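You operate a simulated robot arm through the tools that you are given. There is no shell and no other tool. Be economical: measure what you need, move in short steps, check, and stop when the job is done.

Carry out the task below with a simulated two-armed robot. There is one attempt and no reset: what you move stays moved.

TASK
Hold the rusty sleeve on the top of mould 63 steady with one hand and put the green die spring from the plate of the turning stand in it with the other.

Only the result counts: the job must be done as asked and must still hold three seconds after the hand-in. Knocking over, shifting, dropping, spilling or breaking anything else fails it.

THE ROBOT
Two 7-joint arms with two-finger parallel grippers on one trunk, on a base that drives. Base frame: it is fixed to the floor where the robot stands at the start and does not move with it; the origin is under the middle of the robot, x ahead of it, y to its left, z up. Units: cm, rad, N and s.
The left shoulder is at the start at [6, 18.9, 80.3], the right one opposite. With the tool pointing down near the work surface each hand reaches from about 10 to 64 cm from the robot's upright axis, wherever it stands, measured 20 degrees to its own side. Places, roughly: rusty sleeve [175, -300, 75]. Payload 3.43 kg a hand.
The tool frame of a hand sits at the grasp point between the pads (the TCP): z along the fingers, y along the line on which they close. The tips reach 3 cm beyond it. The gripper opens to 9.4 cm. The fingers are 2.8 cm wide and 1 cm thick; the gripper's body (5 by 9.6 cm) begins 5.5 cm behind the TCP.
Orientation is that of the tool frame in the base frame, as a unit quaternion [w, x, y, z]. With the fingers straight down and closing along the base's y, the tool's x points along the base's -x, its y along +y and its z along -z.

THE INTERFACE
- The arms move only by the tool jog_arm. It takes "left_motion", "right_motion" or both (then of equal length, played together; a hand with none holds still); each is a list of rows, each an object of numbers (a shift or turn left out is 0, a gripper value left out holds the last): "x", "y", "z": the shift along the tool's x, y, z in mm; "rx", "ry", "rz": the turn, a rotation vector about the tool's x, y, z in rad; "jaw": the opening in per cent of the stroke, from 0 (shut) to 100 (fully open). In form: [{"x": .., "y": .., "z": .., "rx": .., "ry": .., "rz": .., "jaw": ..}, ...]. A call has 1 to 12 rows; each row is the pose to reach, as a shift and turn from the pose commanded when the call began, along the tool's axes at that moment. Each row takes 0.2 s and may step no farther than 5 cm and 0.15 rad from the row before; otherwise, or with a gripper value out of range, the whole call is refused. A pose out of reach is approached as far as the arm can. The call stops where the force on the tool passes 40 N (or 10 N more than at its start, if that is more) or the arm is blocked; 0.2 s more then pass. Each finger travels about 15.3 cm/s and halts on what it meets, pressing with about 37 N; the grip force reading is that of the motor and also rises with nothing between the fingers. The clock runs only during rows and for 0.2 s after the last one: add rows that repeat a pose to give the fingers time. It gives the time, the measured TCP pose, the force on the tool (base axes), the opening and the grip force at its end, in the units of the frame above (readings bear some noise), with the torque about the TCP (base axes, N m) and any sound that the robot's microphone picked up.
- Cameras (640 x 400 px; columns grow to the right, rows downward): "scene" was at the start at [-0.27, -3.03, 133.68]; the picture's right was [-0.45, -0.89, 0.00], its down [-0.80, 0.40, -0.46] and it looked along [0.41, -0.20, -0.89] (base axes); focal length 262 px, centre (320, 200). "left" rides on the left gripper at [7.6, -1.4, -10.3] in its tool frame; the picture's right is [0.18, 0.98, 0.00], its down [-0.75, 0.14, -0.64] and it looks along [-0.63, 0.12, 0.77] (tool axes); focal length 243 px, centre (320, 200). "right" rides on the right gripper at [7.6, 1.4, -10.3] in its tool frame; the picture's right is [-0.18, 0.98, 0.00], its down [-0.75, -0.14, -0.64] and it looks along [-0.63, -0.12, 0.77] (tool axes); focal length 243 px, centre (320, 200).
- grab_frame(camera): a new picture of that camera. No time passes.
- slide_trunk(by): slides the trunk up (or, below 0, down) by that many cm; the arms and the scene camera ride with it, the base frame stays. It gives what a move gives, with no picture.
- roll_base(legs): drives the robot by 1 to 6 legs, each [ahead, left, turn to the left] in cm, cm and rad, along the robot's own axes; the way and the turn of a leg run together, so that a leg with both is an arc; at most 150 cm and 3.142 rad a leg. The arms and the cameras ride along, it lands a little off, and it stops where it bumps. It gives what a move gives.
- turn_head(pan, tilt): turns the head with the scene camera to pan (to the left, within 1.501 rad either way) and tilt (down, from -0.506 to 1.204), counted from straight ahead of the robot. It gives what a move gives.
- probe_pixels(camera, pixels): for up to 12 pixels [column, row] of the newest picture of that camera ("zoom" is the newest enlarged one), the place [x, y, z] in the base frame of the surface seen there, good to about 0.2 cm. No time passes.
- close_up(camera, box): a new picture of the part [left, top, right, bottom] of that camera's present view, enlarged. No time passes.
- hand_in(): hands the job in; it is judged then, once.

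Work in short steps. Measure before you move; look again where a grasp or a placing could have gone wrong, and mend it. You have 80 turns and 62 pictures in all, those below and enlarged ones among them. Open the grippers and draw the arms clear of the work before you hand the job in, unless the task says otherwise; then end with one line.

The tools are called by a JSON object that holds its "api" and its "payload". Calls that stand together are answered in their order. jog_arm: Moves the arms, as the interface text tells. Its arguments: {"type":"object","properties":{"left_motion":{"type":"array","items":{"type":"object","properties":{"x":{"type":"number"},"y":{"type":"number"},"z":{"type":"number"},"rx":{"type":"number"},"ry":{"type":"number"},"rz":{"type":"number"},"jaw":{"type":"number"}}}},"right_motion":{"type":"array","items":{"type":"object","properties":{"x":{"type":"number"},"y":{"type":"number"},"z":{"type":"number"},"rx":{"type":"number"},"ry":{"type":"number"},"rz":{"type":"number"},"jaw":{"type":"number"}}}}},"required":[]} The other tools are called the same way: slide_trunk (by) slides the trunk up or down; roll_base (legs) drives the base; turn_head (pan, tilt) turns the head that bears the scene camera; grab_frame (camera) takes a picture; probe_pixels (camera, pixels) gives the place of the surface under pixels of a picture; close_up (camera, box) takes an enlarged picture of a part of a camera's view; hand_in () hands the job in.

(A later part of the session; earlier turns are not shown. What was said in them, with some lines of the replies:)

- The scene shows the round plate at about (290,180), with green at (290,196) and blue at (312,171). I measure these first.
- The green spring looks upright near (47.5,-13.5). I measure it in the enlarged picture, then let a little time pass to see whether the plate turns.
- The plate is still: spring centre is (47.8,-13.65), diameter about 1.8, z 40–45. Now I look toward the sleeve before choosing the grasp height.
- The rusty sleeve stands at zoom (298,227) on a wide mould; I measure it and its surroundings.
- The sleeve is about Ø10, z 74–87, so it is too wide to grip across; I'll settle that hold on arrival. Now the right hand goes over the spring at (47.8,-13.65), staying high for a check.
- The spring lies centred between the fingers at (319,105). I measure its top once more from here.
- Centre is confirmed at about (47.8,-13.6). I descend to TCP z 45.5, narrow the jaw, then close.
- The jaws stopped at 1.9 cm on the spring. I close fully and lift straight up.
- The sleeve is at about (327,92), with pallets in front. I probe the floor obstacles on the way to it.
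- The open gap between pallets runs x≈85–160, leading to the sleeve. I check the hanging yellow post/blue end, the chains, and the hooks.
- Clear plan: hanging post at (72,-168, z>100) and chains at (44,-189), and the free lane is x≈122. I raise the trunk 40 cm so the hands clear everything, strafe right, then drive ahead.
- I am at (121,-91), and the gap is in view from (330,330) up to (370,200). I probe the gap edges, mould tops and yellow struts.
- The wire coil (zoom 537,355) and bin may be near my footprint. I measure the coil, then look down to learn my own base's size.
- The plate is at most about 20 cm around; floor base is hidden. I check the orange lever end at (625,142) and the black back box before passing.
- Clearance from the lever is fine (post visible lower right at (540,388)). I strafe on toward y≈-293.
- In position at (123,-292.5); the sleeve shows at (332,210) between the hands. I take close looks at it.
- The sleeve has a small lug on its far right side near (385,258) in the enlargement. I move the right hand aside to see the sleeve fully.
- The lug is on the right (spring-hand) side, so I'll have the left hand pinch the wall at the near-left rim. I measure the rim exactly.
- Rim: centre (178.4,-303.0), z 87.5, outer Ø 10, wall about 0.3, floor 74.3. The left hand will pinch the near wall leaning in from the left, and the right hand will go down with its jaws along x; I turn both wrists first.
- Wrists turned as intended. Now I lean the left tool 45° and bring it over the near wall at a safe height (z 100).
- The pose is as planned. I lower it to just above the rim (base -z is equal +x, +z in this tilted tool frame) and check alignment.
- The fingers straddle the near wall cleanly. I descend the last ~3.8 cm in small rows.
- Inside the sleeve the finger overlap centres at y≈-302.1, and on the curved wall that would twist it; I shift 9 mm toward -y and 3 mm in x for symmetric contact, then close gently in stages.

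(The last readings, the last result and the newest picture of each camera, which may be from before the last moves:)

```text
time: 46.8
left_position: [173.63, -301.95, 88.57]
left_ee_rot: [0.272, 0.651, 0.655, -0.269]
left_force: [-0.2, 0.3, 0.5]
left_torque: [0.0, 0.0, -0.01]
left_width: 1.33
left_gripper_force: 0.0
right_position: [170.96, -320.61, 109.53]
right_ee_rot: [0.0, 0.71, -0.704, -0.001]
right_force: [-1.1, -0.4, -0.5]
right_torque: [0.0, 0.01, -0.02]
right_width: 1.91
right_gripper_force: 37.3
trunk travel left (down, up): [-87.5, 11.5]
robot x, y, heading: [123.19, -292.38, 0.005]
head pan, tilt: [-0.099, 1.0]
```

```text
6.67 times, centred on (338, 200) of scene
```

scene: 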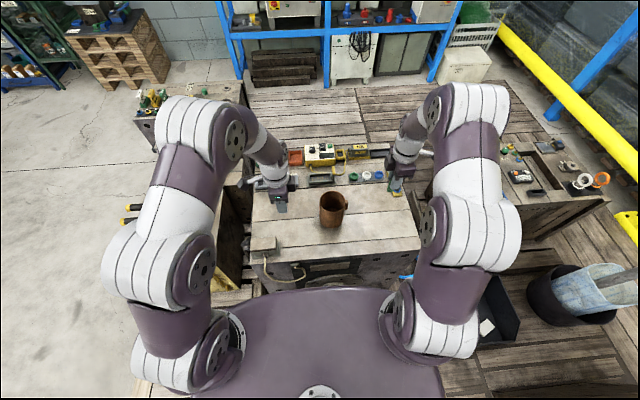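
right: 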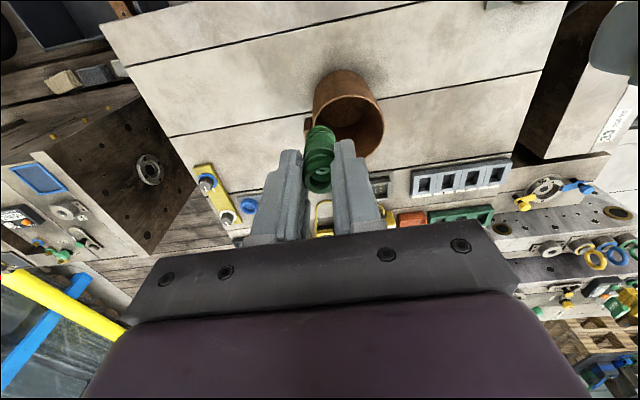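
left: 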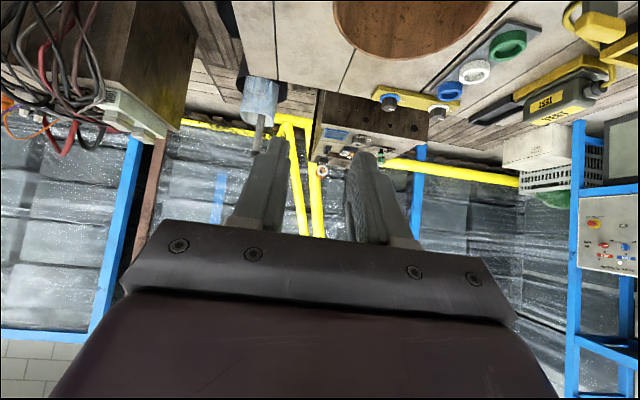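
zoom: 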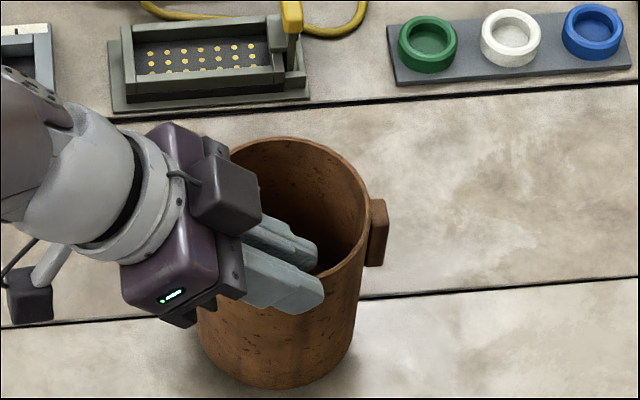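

Opening is 1.33 cm around the wall with no force yet. I close in one-per-cent steps and watch the force.

{"api": "jog_arm", "payload": {"left_motion": [{"y": 1, "jaw": 12}, {"y": 1, "jaw": 11}, {"y": 1, "jaw": 10}, {"y": 1, "jaw": 9}, {"y": 1, "jaw": 8}, {"y": 1, "jaw": 8}]}}

{"api": "close_up", "payload": {"camera": "left", "box": [240, 60, 480, 210]}}

```text
time: 48.2
left_position: [173.83, -301.77, 88.52]
left_ee_rot: [0.272, 0.651, 0.656, -0.269]
left_force: [-2.2, 0.4, 2.3]
left_torque: [0.04, 0.05, 0.03]
left_width: 0.86
left_gripper_force: 0.9
right_position: [170.93, -320.64, 109.7]
right_ee_rot: [0.0, 0.71, -0.704, 0.0]
right_force: [-0.9, -0.1, 0.0]
right_torque: [-0.01, 0.01, 0.03]
right_width: 1.9
right_gripper_force: 37.2
trunk travel left (down, up): [-87.5, 11.5]
robot x, y, heading: [122.96, -292.18, 0.01]
head pan, tilt: [-0.099, 1.0]
```

```text
2.67 times, centred on (360, 135) of left
```

zoom: 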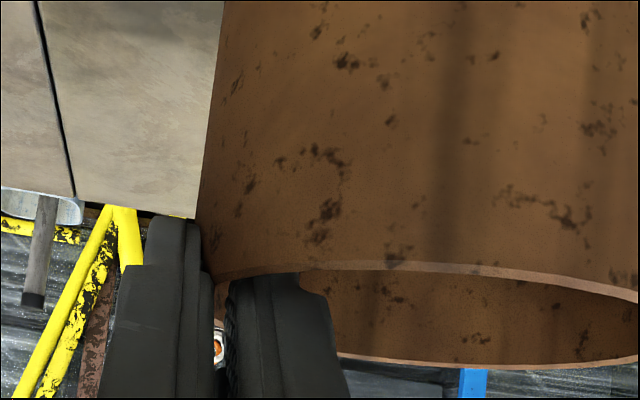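

Contact begins at 0.86 cm as computed. I tighten on.

{"api": "jog_arm", "payload": {"left_motion": [{"jaw": 7}, {"jaw": 6}, {"jaw": 5}, {"jaw": 3}, {"jaw": 3}]}}

{"api": "close_up", "payload": {"camera": "scene", "box": [290, 170, 386, 230]}}

{"api": "probe_pixels", "payload": {"camera": "zoom", "pixels": [[366, 220], [300, 140], [340, 160], [250, 142], [360, 250], [380, 205], [250, 385], [355, 200]]}}

```text
time: 49.4
left_position: [173.75, -301.9, 88.51]
left_ee_rot: [0.272, 0.651, 0.656, -0.268]
left_force: [-1.4, 0.5, 3.4]
left_torque: [-0.01, 0.0, -0.01]
left_width: 0.74
left_gripper_force: 4.2
right_position: [171.05, -320.57, 109.61]
right_ee_rot: [0.0, 0.71, -0.704, 0.0]
right_force: [0.4, -0.6, -0.4]
right_torque: [0.01, 0.02, -0.04]
right_width: 1.92
right_gripper_force: 37.2
trunk travel left (down, up): [-87.5, 11.5]
robot x, y, heading: [122.9, -292.16, 0.01]
head pan, tilt: [-0.099, 1.0]
```

```text
6.67 times, centred on (338, 200) of scene
```

zoom: 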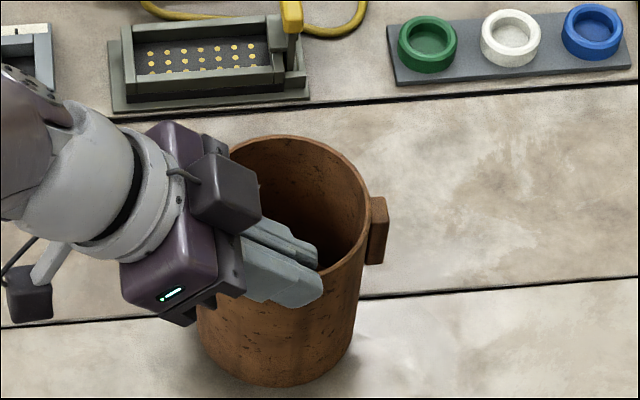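

```text
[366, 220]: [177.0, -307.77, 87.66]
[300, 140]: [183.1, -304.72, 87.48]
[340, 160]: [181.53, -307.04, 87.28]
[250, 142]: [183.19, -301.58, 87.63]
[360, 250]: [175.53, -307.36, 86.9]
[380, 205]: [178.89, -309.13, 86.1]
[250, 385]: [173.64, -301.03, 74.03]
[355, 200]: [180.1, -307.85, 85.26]
```

The sleeve is held (grip 4 N) and has not moved. Now the right hand moves over (179.3,-304.5) and comes down to where the spring is just above the rim.

{"api": "jog_arm", "payload": {"left_motion": [{"jaw": 2}, {"jaw": 1}, {"jaw": 1}, {"jaw": 1}, {"jaw": 1}, {"jaw": 1}, {"jaw": 1}, {"jaw": 1}], "right_motion": [{"x": -40, "y": -20}, {"x": -80, "y": -40}, {"x": -120, "y": -60}, {"x": -161, "y": -83}, {"x": -161, "y": -83, "z": 45}, {"x": -161, "y": -83, "z": 90}, {"x": -161, "y": -83, "z": 125}, {"x": -161, "y": -83, "z": 125}]}}

{"api": "close_up", "payload": {"camera": "scene", "box": [280, 150, 392, 220]}}

{"api": "grab_frame", "payload": {"camera": "right"}}

```text
time: 51.2
left_position: [173.79, -301.88, 88.64]
left_ee_rot: [0.273, 0.651, 0.656, -0.269]
left_force: [-1.4, 0.5, 12.4]
left_torque: [-0.12, 0.17, 0.02]
left_width: 0.55
left_gripper_force: 37.0
right_position: [179.08, -304.5, 97.14]
right_ee_rot: [-0.002, 0.71, -0.704, 0.001]
right_force: [0.0, -0.4, -0.6]
right_torque: [0.01, 0.02, 0.01]
right_width: 1.89
right_gripper_force: 37.0
trunk travel left (down, up): [-87.5, 11.5]
robot x, y, heading: [122.95, -292.46, 0.009]
head pan, tilt: [-0.099, 1.0]
```

```text
5.71 times, centred on (336, 185) of scene
```

zoom: 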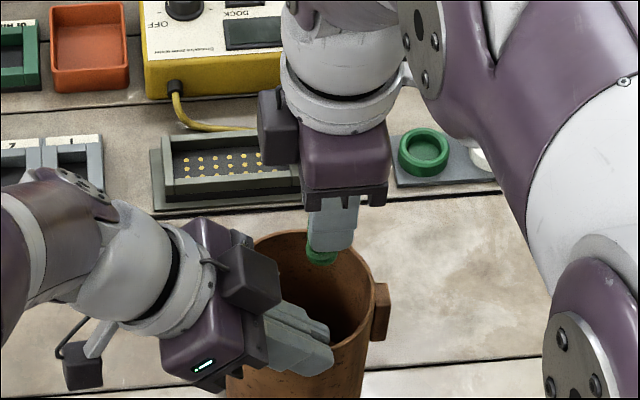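

```text
24 pictures are left
```

right: 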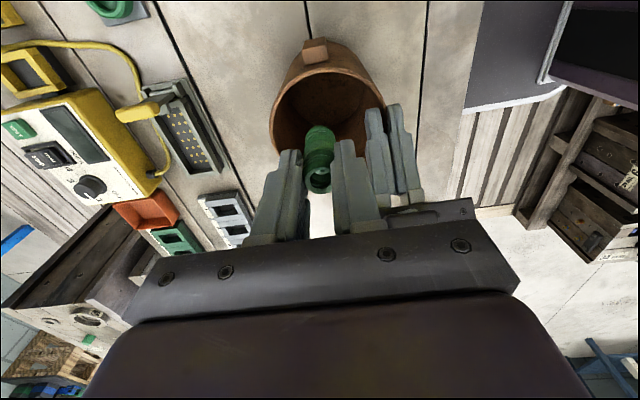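

Left grip is now 37 N. I verify that the sleeve hasn't tilted, and measure the dark block on the left gripper at (250,280) for clearance.

{"api": "probe_pixels", "payload": {"camera": "zoom", "pixels": [[374, 290], [265, 238], [360, 262], [380, 290], [250, 262], [272, 285], [275, 300], [240, 235], [300, 310], [330, 345], [350, 205], [375, 200]]}}

```text
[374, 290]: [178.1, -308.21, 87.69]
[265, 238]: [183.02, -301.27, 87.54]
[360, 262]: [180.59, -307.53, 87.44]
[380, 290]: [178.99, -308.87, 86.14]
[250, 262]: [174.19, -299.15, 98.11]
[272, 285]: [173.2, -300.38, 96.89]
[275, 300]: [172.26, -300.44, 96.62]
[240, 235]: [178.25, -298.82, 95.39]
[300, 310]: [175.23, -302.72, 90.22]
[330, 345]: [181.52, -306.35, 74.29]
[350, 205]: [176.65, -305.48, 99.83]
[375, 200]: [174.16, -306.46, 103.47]
```

The sleeve is unchanged. The right gripper has a similar block on its +y side at (280,120), so I measure that too.

{"api": "probe_pixels", "payload": {"camera": "zoom", "pixels": [[262, 110], [280, 130], [275, 160], [292, 160], [310, 150], [380, 150], [310, 190], [345, 195], [268, 160], [320, 245], [320, 262]]}}

```text
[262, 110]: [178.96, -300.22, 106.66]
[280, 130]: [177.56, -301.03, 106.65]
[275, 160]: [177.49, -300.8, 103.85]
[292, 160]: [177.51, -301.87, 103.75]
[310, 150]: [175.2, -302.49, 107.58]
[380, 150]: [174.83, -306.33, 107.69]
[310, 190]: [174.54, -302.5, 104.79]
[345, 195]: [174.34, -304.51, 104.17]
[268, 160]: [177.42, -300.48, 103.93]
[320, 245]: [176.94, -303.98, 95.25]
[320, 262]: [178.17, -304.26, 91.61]
```

Clearances suffice (≥1.4 cm) if I stop at TCP z≈86. I go down in small steps to z 86, with the spring bottom then about 6 cm above the sleeve's floor.

{"api": "jog_arm", "payload": {"right_motion": [{"x": 2, "y": -3, "z": 25}, {"x": 2, "y": -3, "z": 50}, {"x": 2, "y": -3, "z": 70}, {"x": 2, "y": -3, "z": 85}, {"x": 2, "y": -3, "z": 98}, {"x": 2, "y": -3, "z": 110}, {"x": 2, "y": -3, "z": 110}]}}

{"api": "close_up", "payload": {"camera": "scene", "box": [280, 150, 392, 220]}}

{"api": "grab_frame", "payload": {"camera": "right"}}

```text
time: 52.8
left_position: [173.83, -301.91, 88.67]
left_ee_rot: [0.274, 0.651, 0.655, -0.269]
left_force: [0.9, 0.5, 14.8]
left_torque: [-0.11, 0.04, 0.01]
left_width: 0.52
left_gripper_force: 37.2
right_position: [179.37, -304.66, 86.13]
right_ee_rot: [-0.001, 0.71, -0.704, 0.001]
right_force: [0.5, 0.1, -0.1]
right_torque: [0.03, -0.02, -0.01]
right_width: 1.89
right_gripper_force: 37.2
trunk travel left (down, up): [-87.5, 11.5]
robot x, y, heading: [123.09, -292.6, 0.011]
head pan, tilt: [-0.099, 1.0]
```

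```text
5.71 times, centred on (336, 185) of scene
```

zoom: 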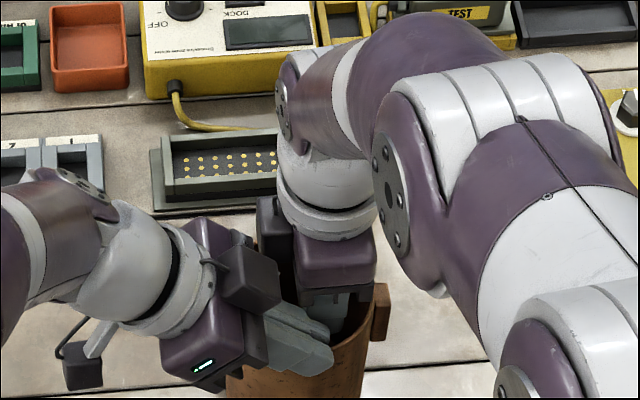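

```text
22 pictures are left
```

right: 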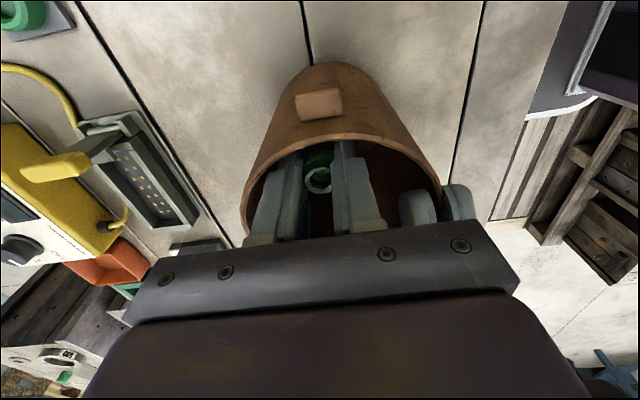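

Both hands clear each other, and the spring is inside the sleeve with no contact force. I release by opening slightly (to about 2.5 cm) so the fingers don't touch the wall.

{"api": "jog_arm", "payload": {"right_motion": [{"jaw": 26}, {"jaw": 26}, {"jaw": 26}, {"jaw": 26}, {"jaw": 26}]}}

{"api": "close_up", "payload": {"camera": "right", "box": [220, 50, 460, 250]}}

```text
time: 54.0
left_position: [173.88, -301.8, 88.6]
left_ee_rot: [0.274, 0.651, 0.655, -0.269]
left_force: [2.0, -0.4, 16.2]
left_torque: [-0.12, 0.03, 0.05]
left_width: 0.54
left_gripper_force: 37.2
right_position: [179.31, -304.69, 85.97]
right_ee_rot: [0.0, 0.71, -0.704, 0.0]
right_force: [-0.8, 0.2, -0.3]
right_torque: [-0.05, 0.0, 0.01]
right_width: 2.42
right_gripper_force: 0.1
trunk travel left (down, up): [-87.5, 11.5]
robot x, y, heading: [122.8, -292.37, 0.009]
head pan, tilt: [-0.099, 1.0]
```

```text
2.00 times, centred on (340, 150) of right
```

zoom: 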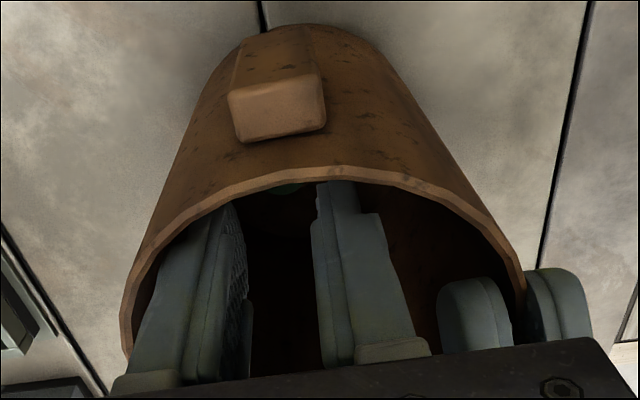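

The spring has dropped free. I lift the right hand straight up out of the sleeve and look inside.

{"api": "jog_arm", "payload": {"right_motion": [{"z": -15}, {"z": -40}, {"z": -80}, {"z": -120}, {"z": -160}, {"z": -200}, {"z": -235}]}}

{"api": "close_up", "payload": {"camera": "right", "box": [220, 0, 460, 200]}}

```text
time: 55.6
left_position: [173.74, -301.92, 88.62]
left_ee_rot: [0.272, 0.651, 0.656, -0.268]
left_force: [1.9, -0.4, 18.6]
left_torque: [-0.21, 0.01, 0.05]
left_width: 0.52
left_gripper_force: 36.7
right_position: [179.28, -304.65, 109.56]
right_ee_rot: [0.0, 0.71, -0.704, 0.001]
right_force: [0.1, -0.1, -0.7]
right_torque: [-0.03, -0.01, 0.0]
right_width: 2.43
right_gripper_force: 0.0
trunk travel left (down, up): [-87.5, 11.5]
robot x, y, heading: [122.98, -292.39, 0.009]
head pan, tilt: [-0.099, 1.0]
```

```text
2.00 times, centred on (340, 100) of right
```

zoom: 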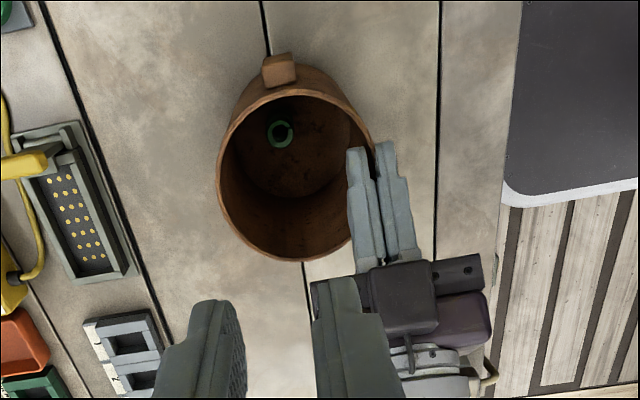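

The spring stands in the sleeve at (280,132). Now I open the left jaw gently and then raise the left hand straight up (tool -x,-z equally).

{"api": "jog_arm", "payload": {"left_motion": [{"jaw": 8}, {"jaw": 12}, {"jaw": 18}, {"jaw": 22}, {"jaw": 22}]}}

{"api": "close_up", "payload": {"camera": "right", "box": [220, 0, 460, 200]}}

```text
time: 56.8
left_position: [173.89, -301.88, 88.47]
left_ee_rot: [0.271, 0.651, 0.656, -0.268]
left_force: [0.1, -0.1, -0.3]
left_torque: [0.01, 0.0, 0.0]
left_width: 2.06
left_gripper_force: 0.0
right_position: [179.34, -304.75, 109.45]
right_ee_rot: [0.0, 0.71, -0.704, 0.0]
right_force: [0.0, -0.3, -0.2]
right_torque: [-0.02, 0.0, -0.03]
right_width: 2.41
right_gripper_force: 0.3
trunk travel left (down, up): [-87.5, 11.5]
robot x, y, heading: [122.74, -292.3, 0.007]
head pan, tilt: [-0.099, 1.0]
```

```text
2.00 times, centred on (340, 100) of right
```

zoom: 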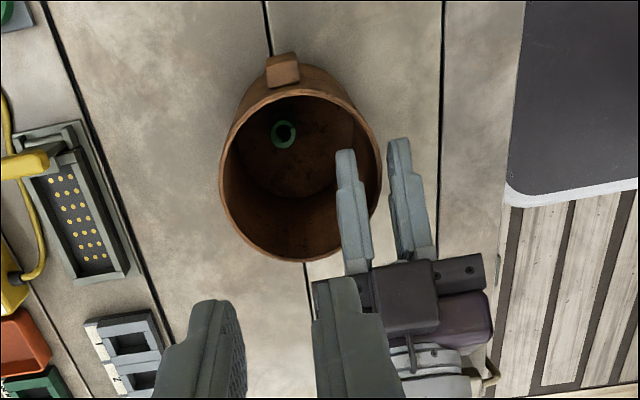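

Free with zero force and the sleeve is still standing. I raise the left hand and move the right hand aside.

{"api": "jog_arm", "payload": {"left_motion": [{"x": -8, "z": -8}, {"x": -25, "z": -25}, {"x": -50, "z": -50}, {"x": -80, "z": -80}, {"x": -100, "z": -100}, {"x": -75, "z": -125}, {"x": -50, "z": -150}], "right_motion": [{"x": 30}, {"x": 70}, {"x": 110}, {"x": 150}, {"x": 180}, {"x": 180}, {"x": 180}]}}

{"api": "close_up", "payload": {"camera": "scene", "box": [290, 170, 386, 230]}}

{"api": "probe_pixels", "payload": {"camera": "zoom", "pixels": [[197, 220], [366, 220], [280, 138], [280, 282], [380, 205], [250, 385]]}}

{"api": "grab_frame", "payload": {"camera": "scene"}}

```text
time: 58.4
left_position: [173.87, -294.7, 102.84]
left_ee_rot: [0.272, 0.651, 0.656, -0.27]
left_force: [0.3, 0.0, -0.7]
left_torque: [-0.02, -0.01, -0.01]
left_width: 2.08
left_gripper_force: 0.1
right_position: [179.58, -322.44, 109.5]
right_ee_rot: [0.0, 0.711, -0.704, 0.0]
right_force: [0.3, 0.4, 0.0]
right_torque: [-0.01, 0.01, 0.03]
right_width: 2.45
right_gripper_force: 0.0
trunk travel left (down, up): [-87.5, 11.5]
robot x, y, heading: [122.62, -292.45, 0.011]
head pan, tilt: [-0.099, 1.0]
```

```text
6.67 times, centred on (338, 200) of scene
```

zoom: 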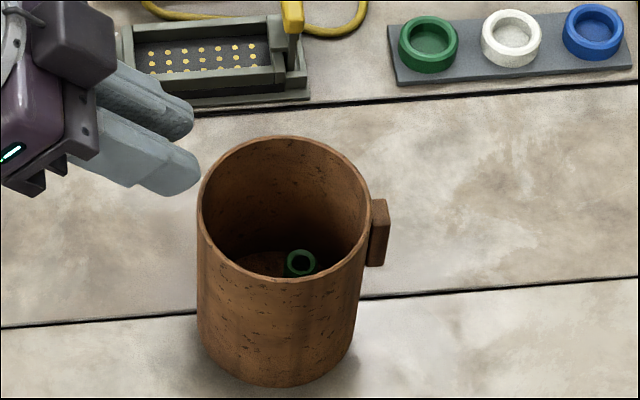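

```text
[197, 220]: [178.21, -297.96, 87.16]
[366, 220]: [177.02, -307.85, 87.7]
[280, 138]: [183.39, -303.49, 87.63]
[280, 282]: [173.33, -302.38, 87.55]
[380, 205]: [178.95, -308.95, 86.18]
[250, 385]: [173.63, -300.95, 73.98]
```

```text
17 pictures are left
```

scene: 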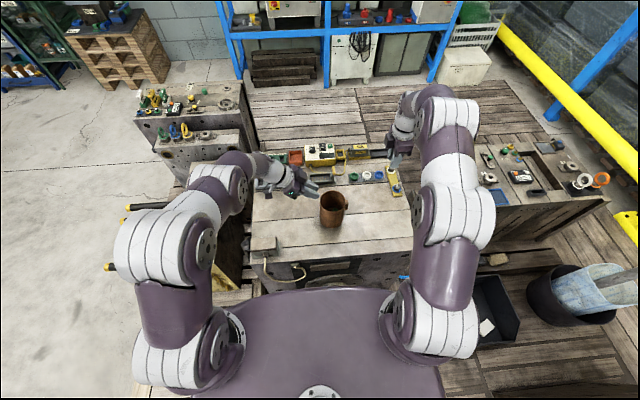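

The sleeve is exactly where it was, with the green spring standing inside at (300,262) in the enlargement. I draw the left hand farther back along its fingers and open both grippers.

{"api": "jog_arm", "payload": {"left_motion": [{"z": -40}, {"z": -80}, {"z": -110, "jaw": 60}, {"z": -110, "jaw": 100}, {"z": -110, "jaw": 100}], "right_motion": [{"jaw": 26}, {"z": -20}, {"z": -20, "jaw": 60}, {"z": -20, "jaw": 100}, {"z": -20, "jaw": 100}]}}

{"api": "close_up", "payload": {"camera": "scene", "box": [250, 140, 410, 240]}}

```text
time: 59.6
left_position: [173.61, -287.13, 110.55]
left_ee_rot: [0.273, 0.651, 0.656, -0.269]
left_force: [0.4, -0.6, 0.4]
left_torque: [0.03, 0.0, 0.0]
left_width: 9.39
left_gripper_force: 0.0
right_position: [179.69, -322.73, 111.54]
right_ee_rot: [0.001, 0.71, -0.704, 0.0]
right_force: [0.5, -0.4, 0.3]
right_torque: [0.04, -0.01, -0.01]
right_width: 9.39
right_gripper_force: 0.0
trunk travel left (down, up): [-87.5, 11.5]
robot x, y, heading: [123.1, -292.29, 0.006]
head pan, tilt: [-0.099, 1.0]
```

```text
4.00 times, centred on (330, 190) of scene
```

zoom: 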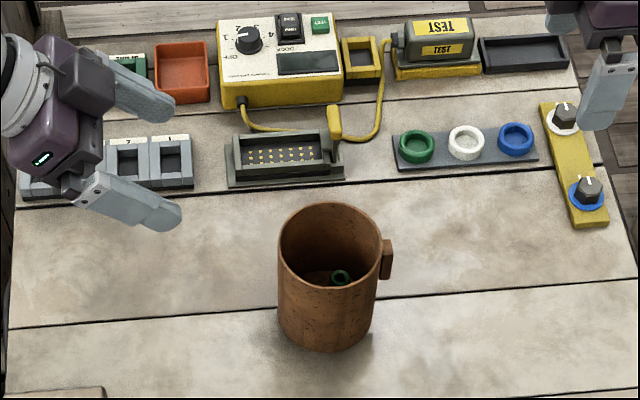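

The spring is in the sleeve, everything else looks undisturbed, and both hands are open and clear. I hand the job in.

{"api": "hand_in", "payload": {}}

```text
The job is handed in.
```

The green die spring is in the rusty sleeve: the left hand held the sleeve while the right hand released the spring inside, and the sleeve's measured position was unchanged afterwards.
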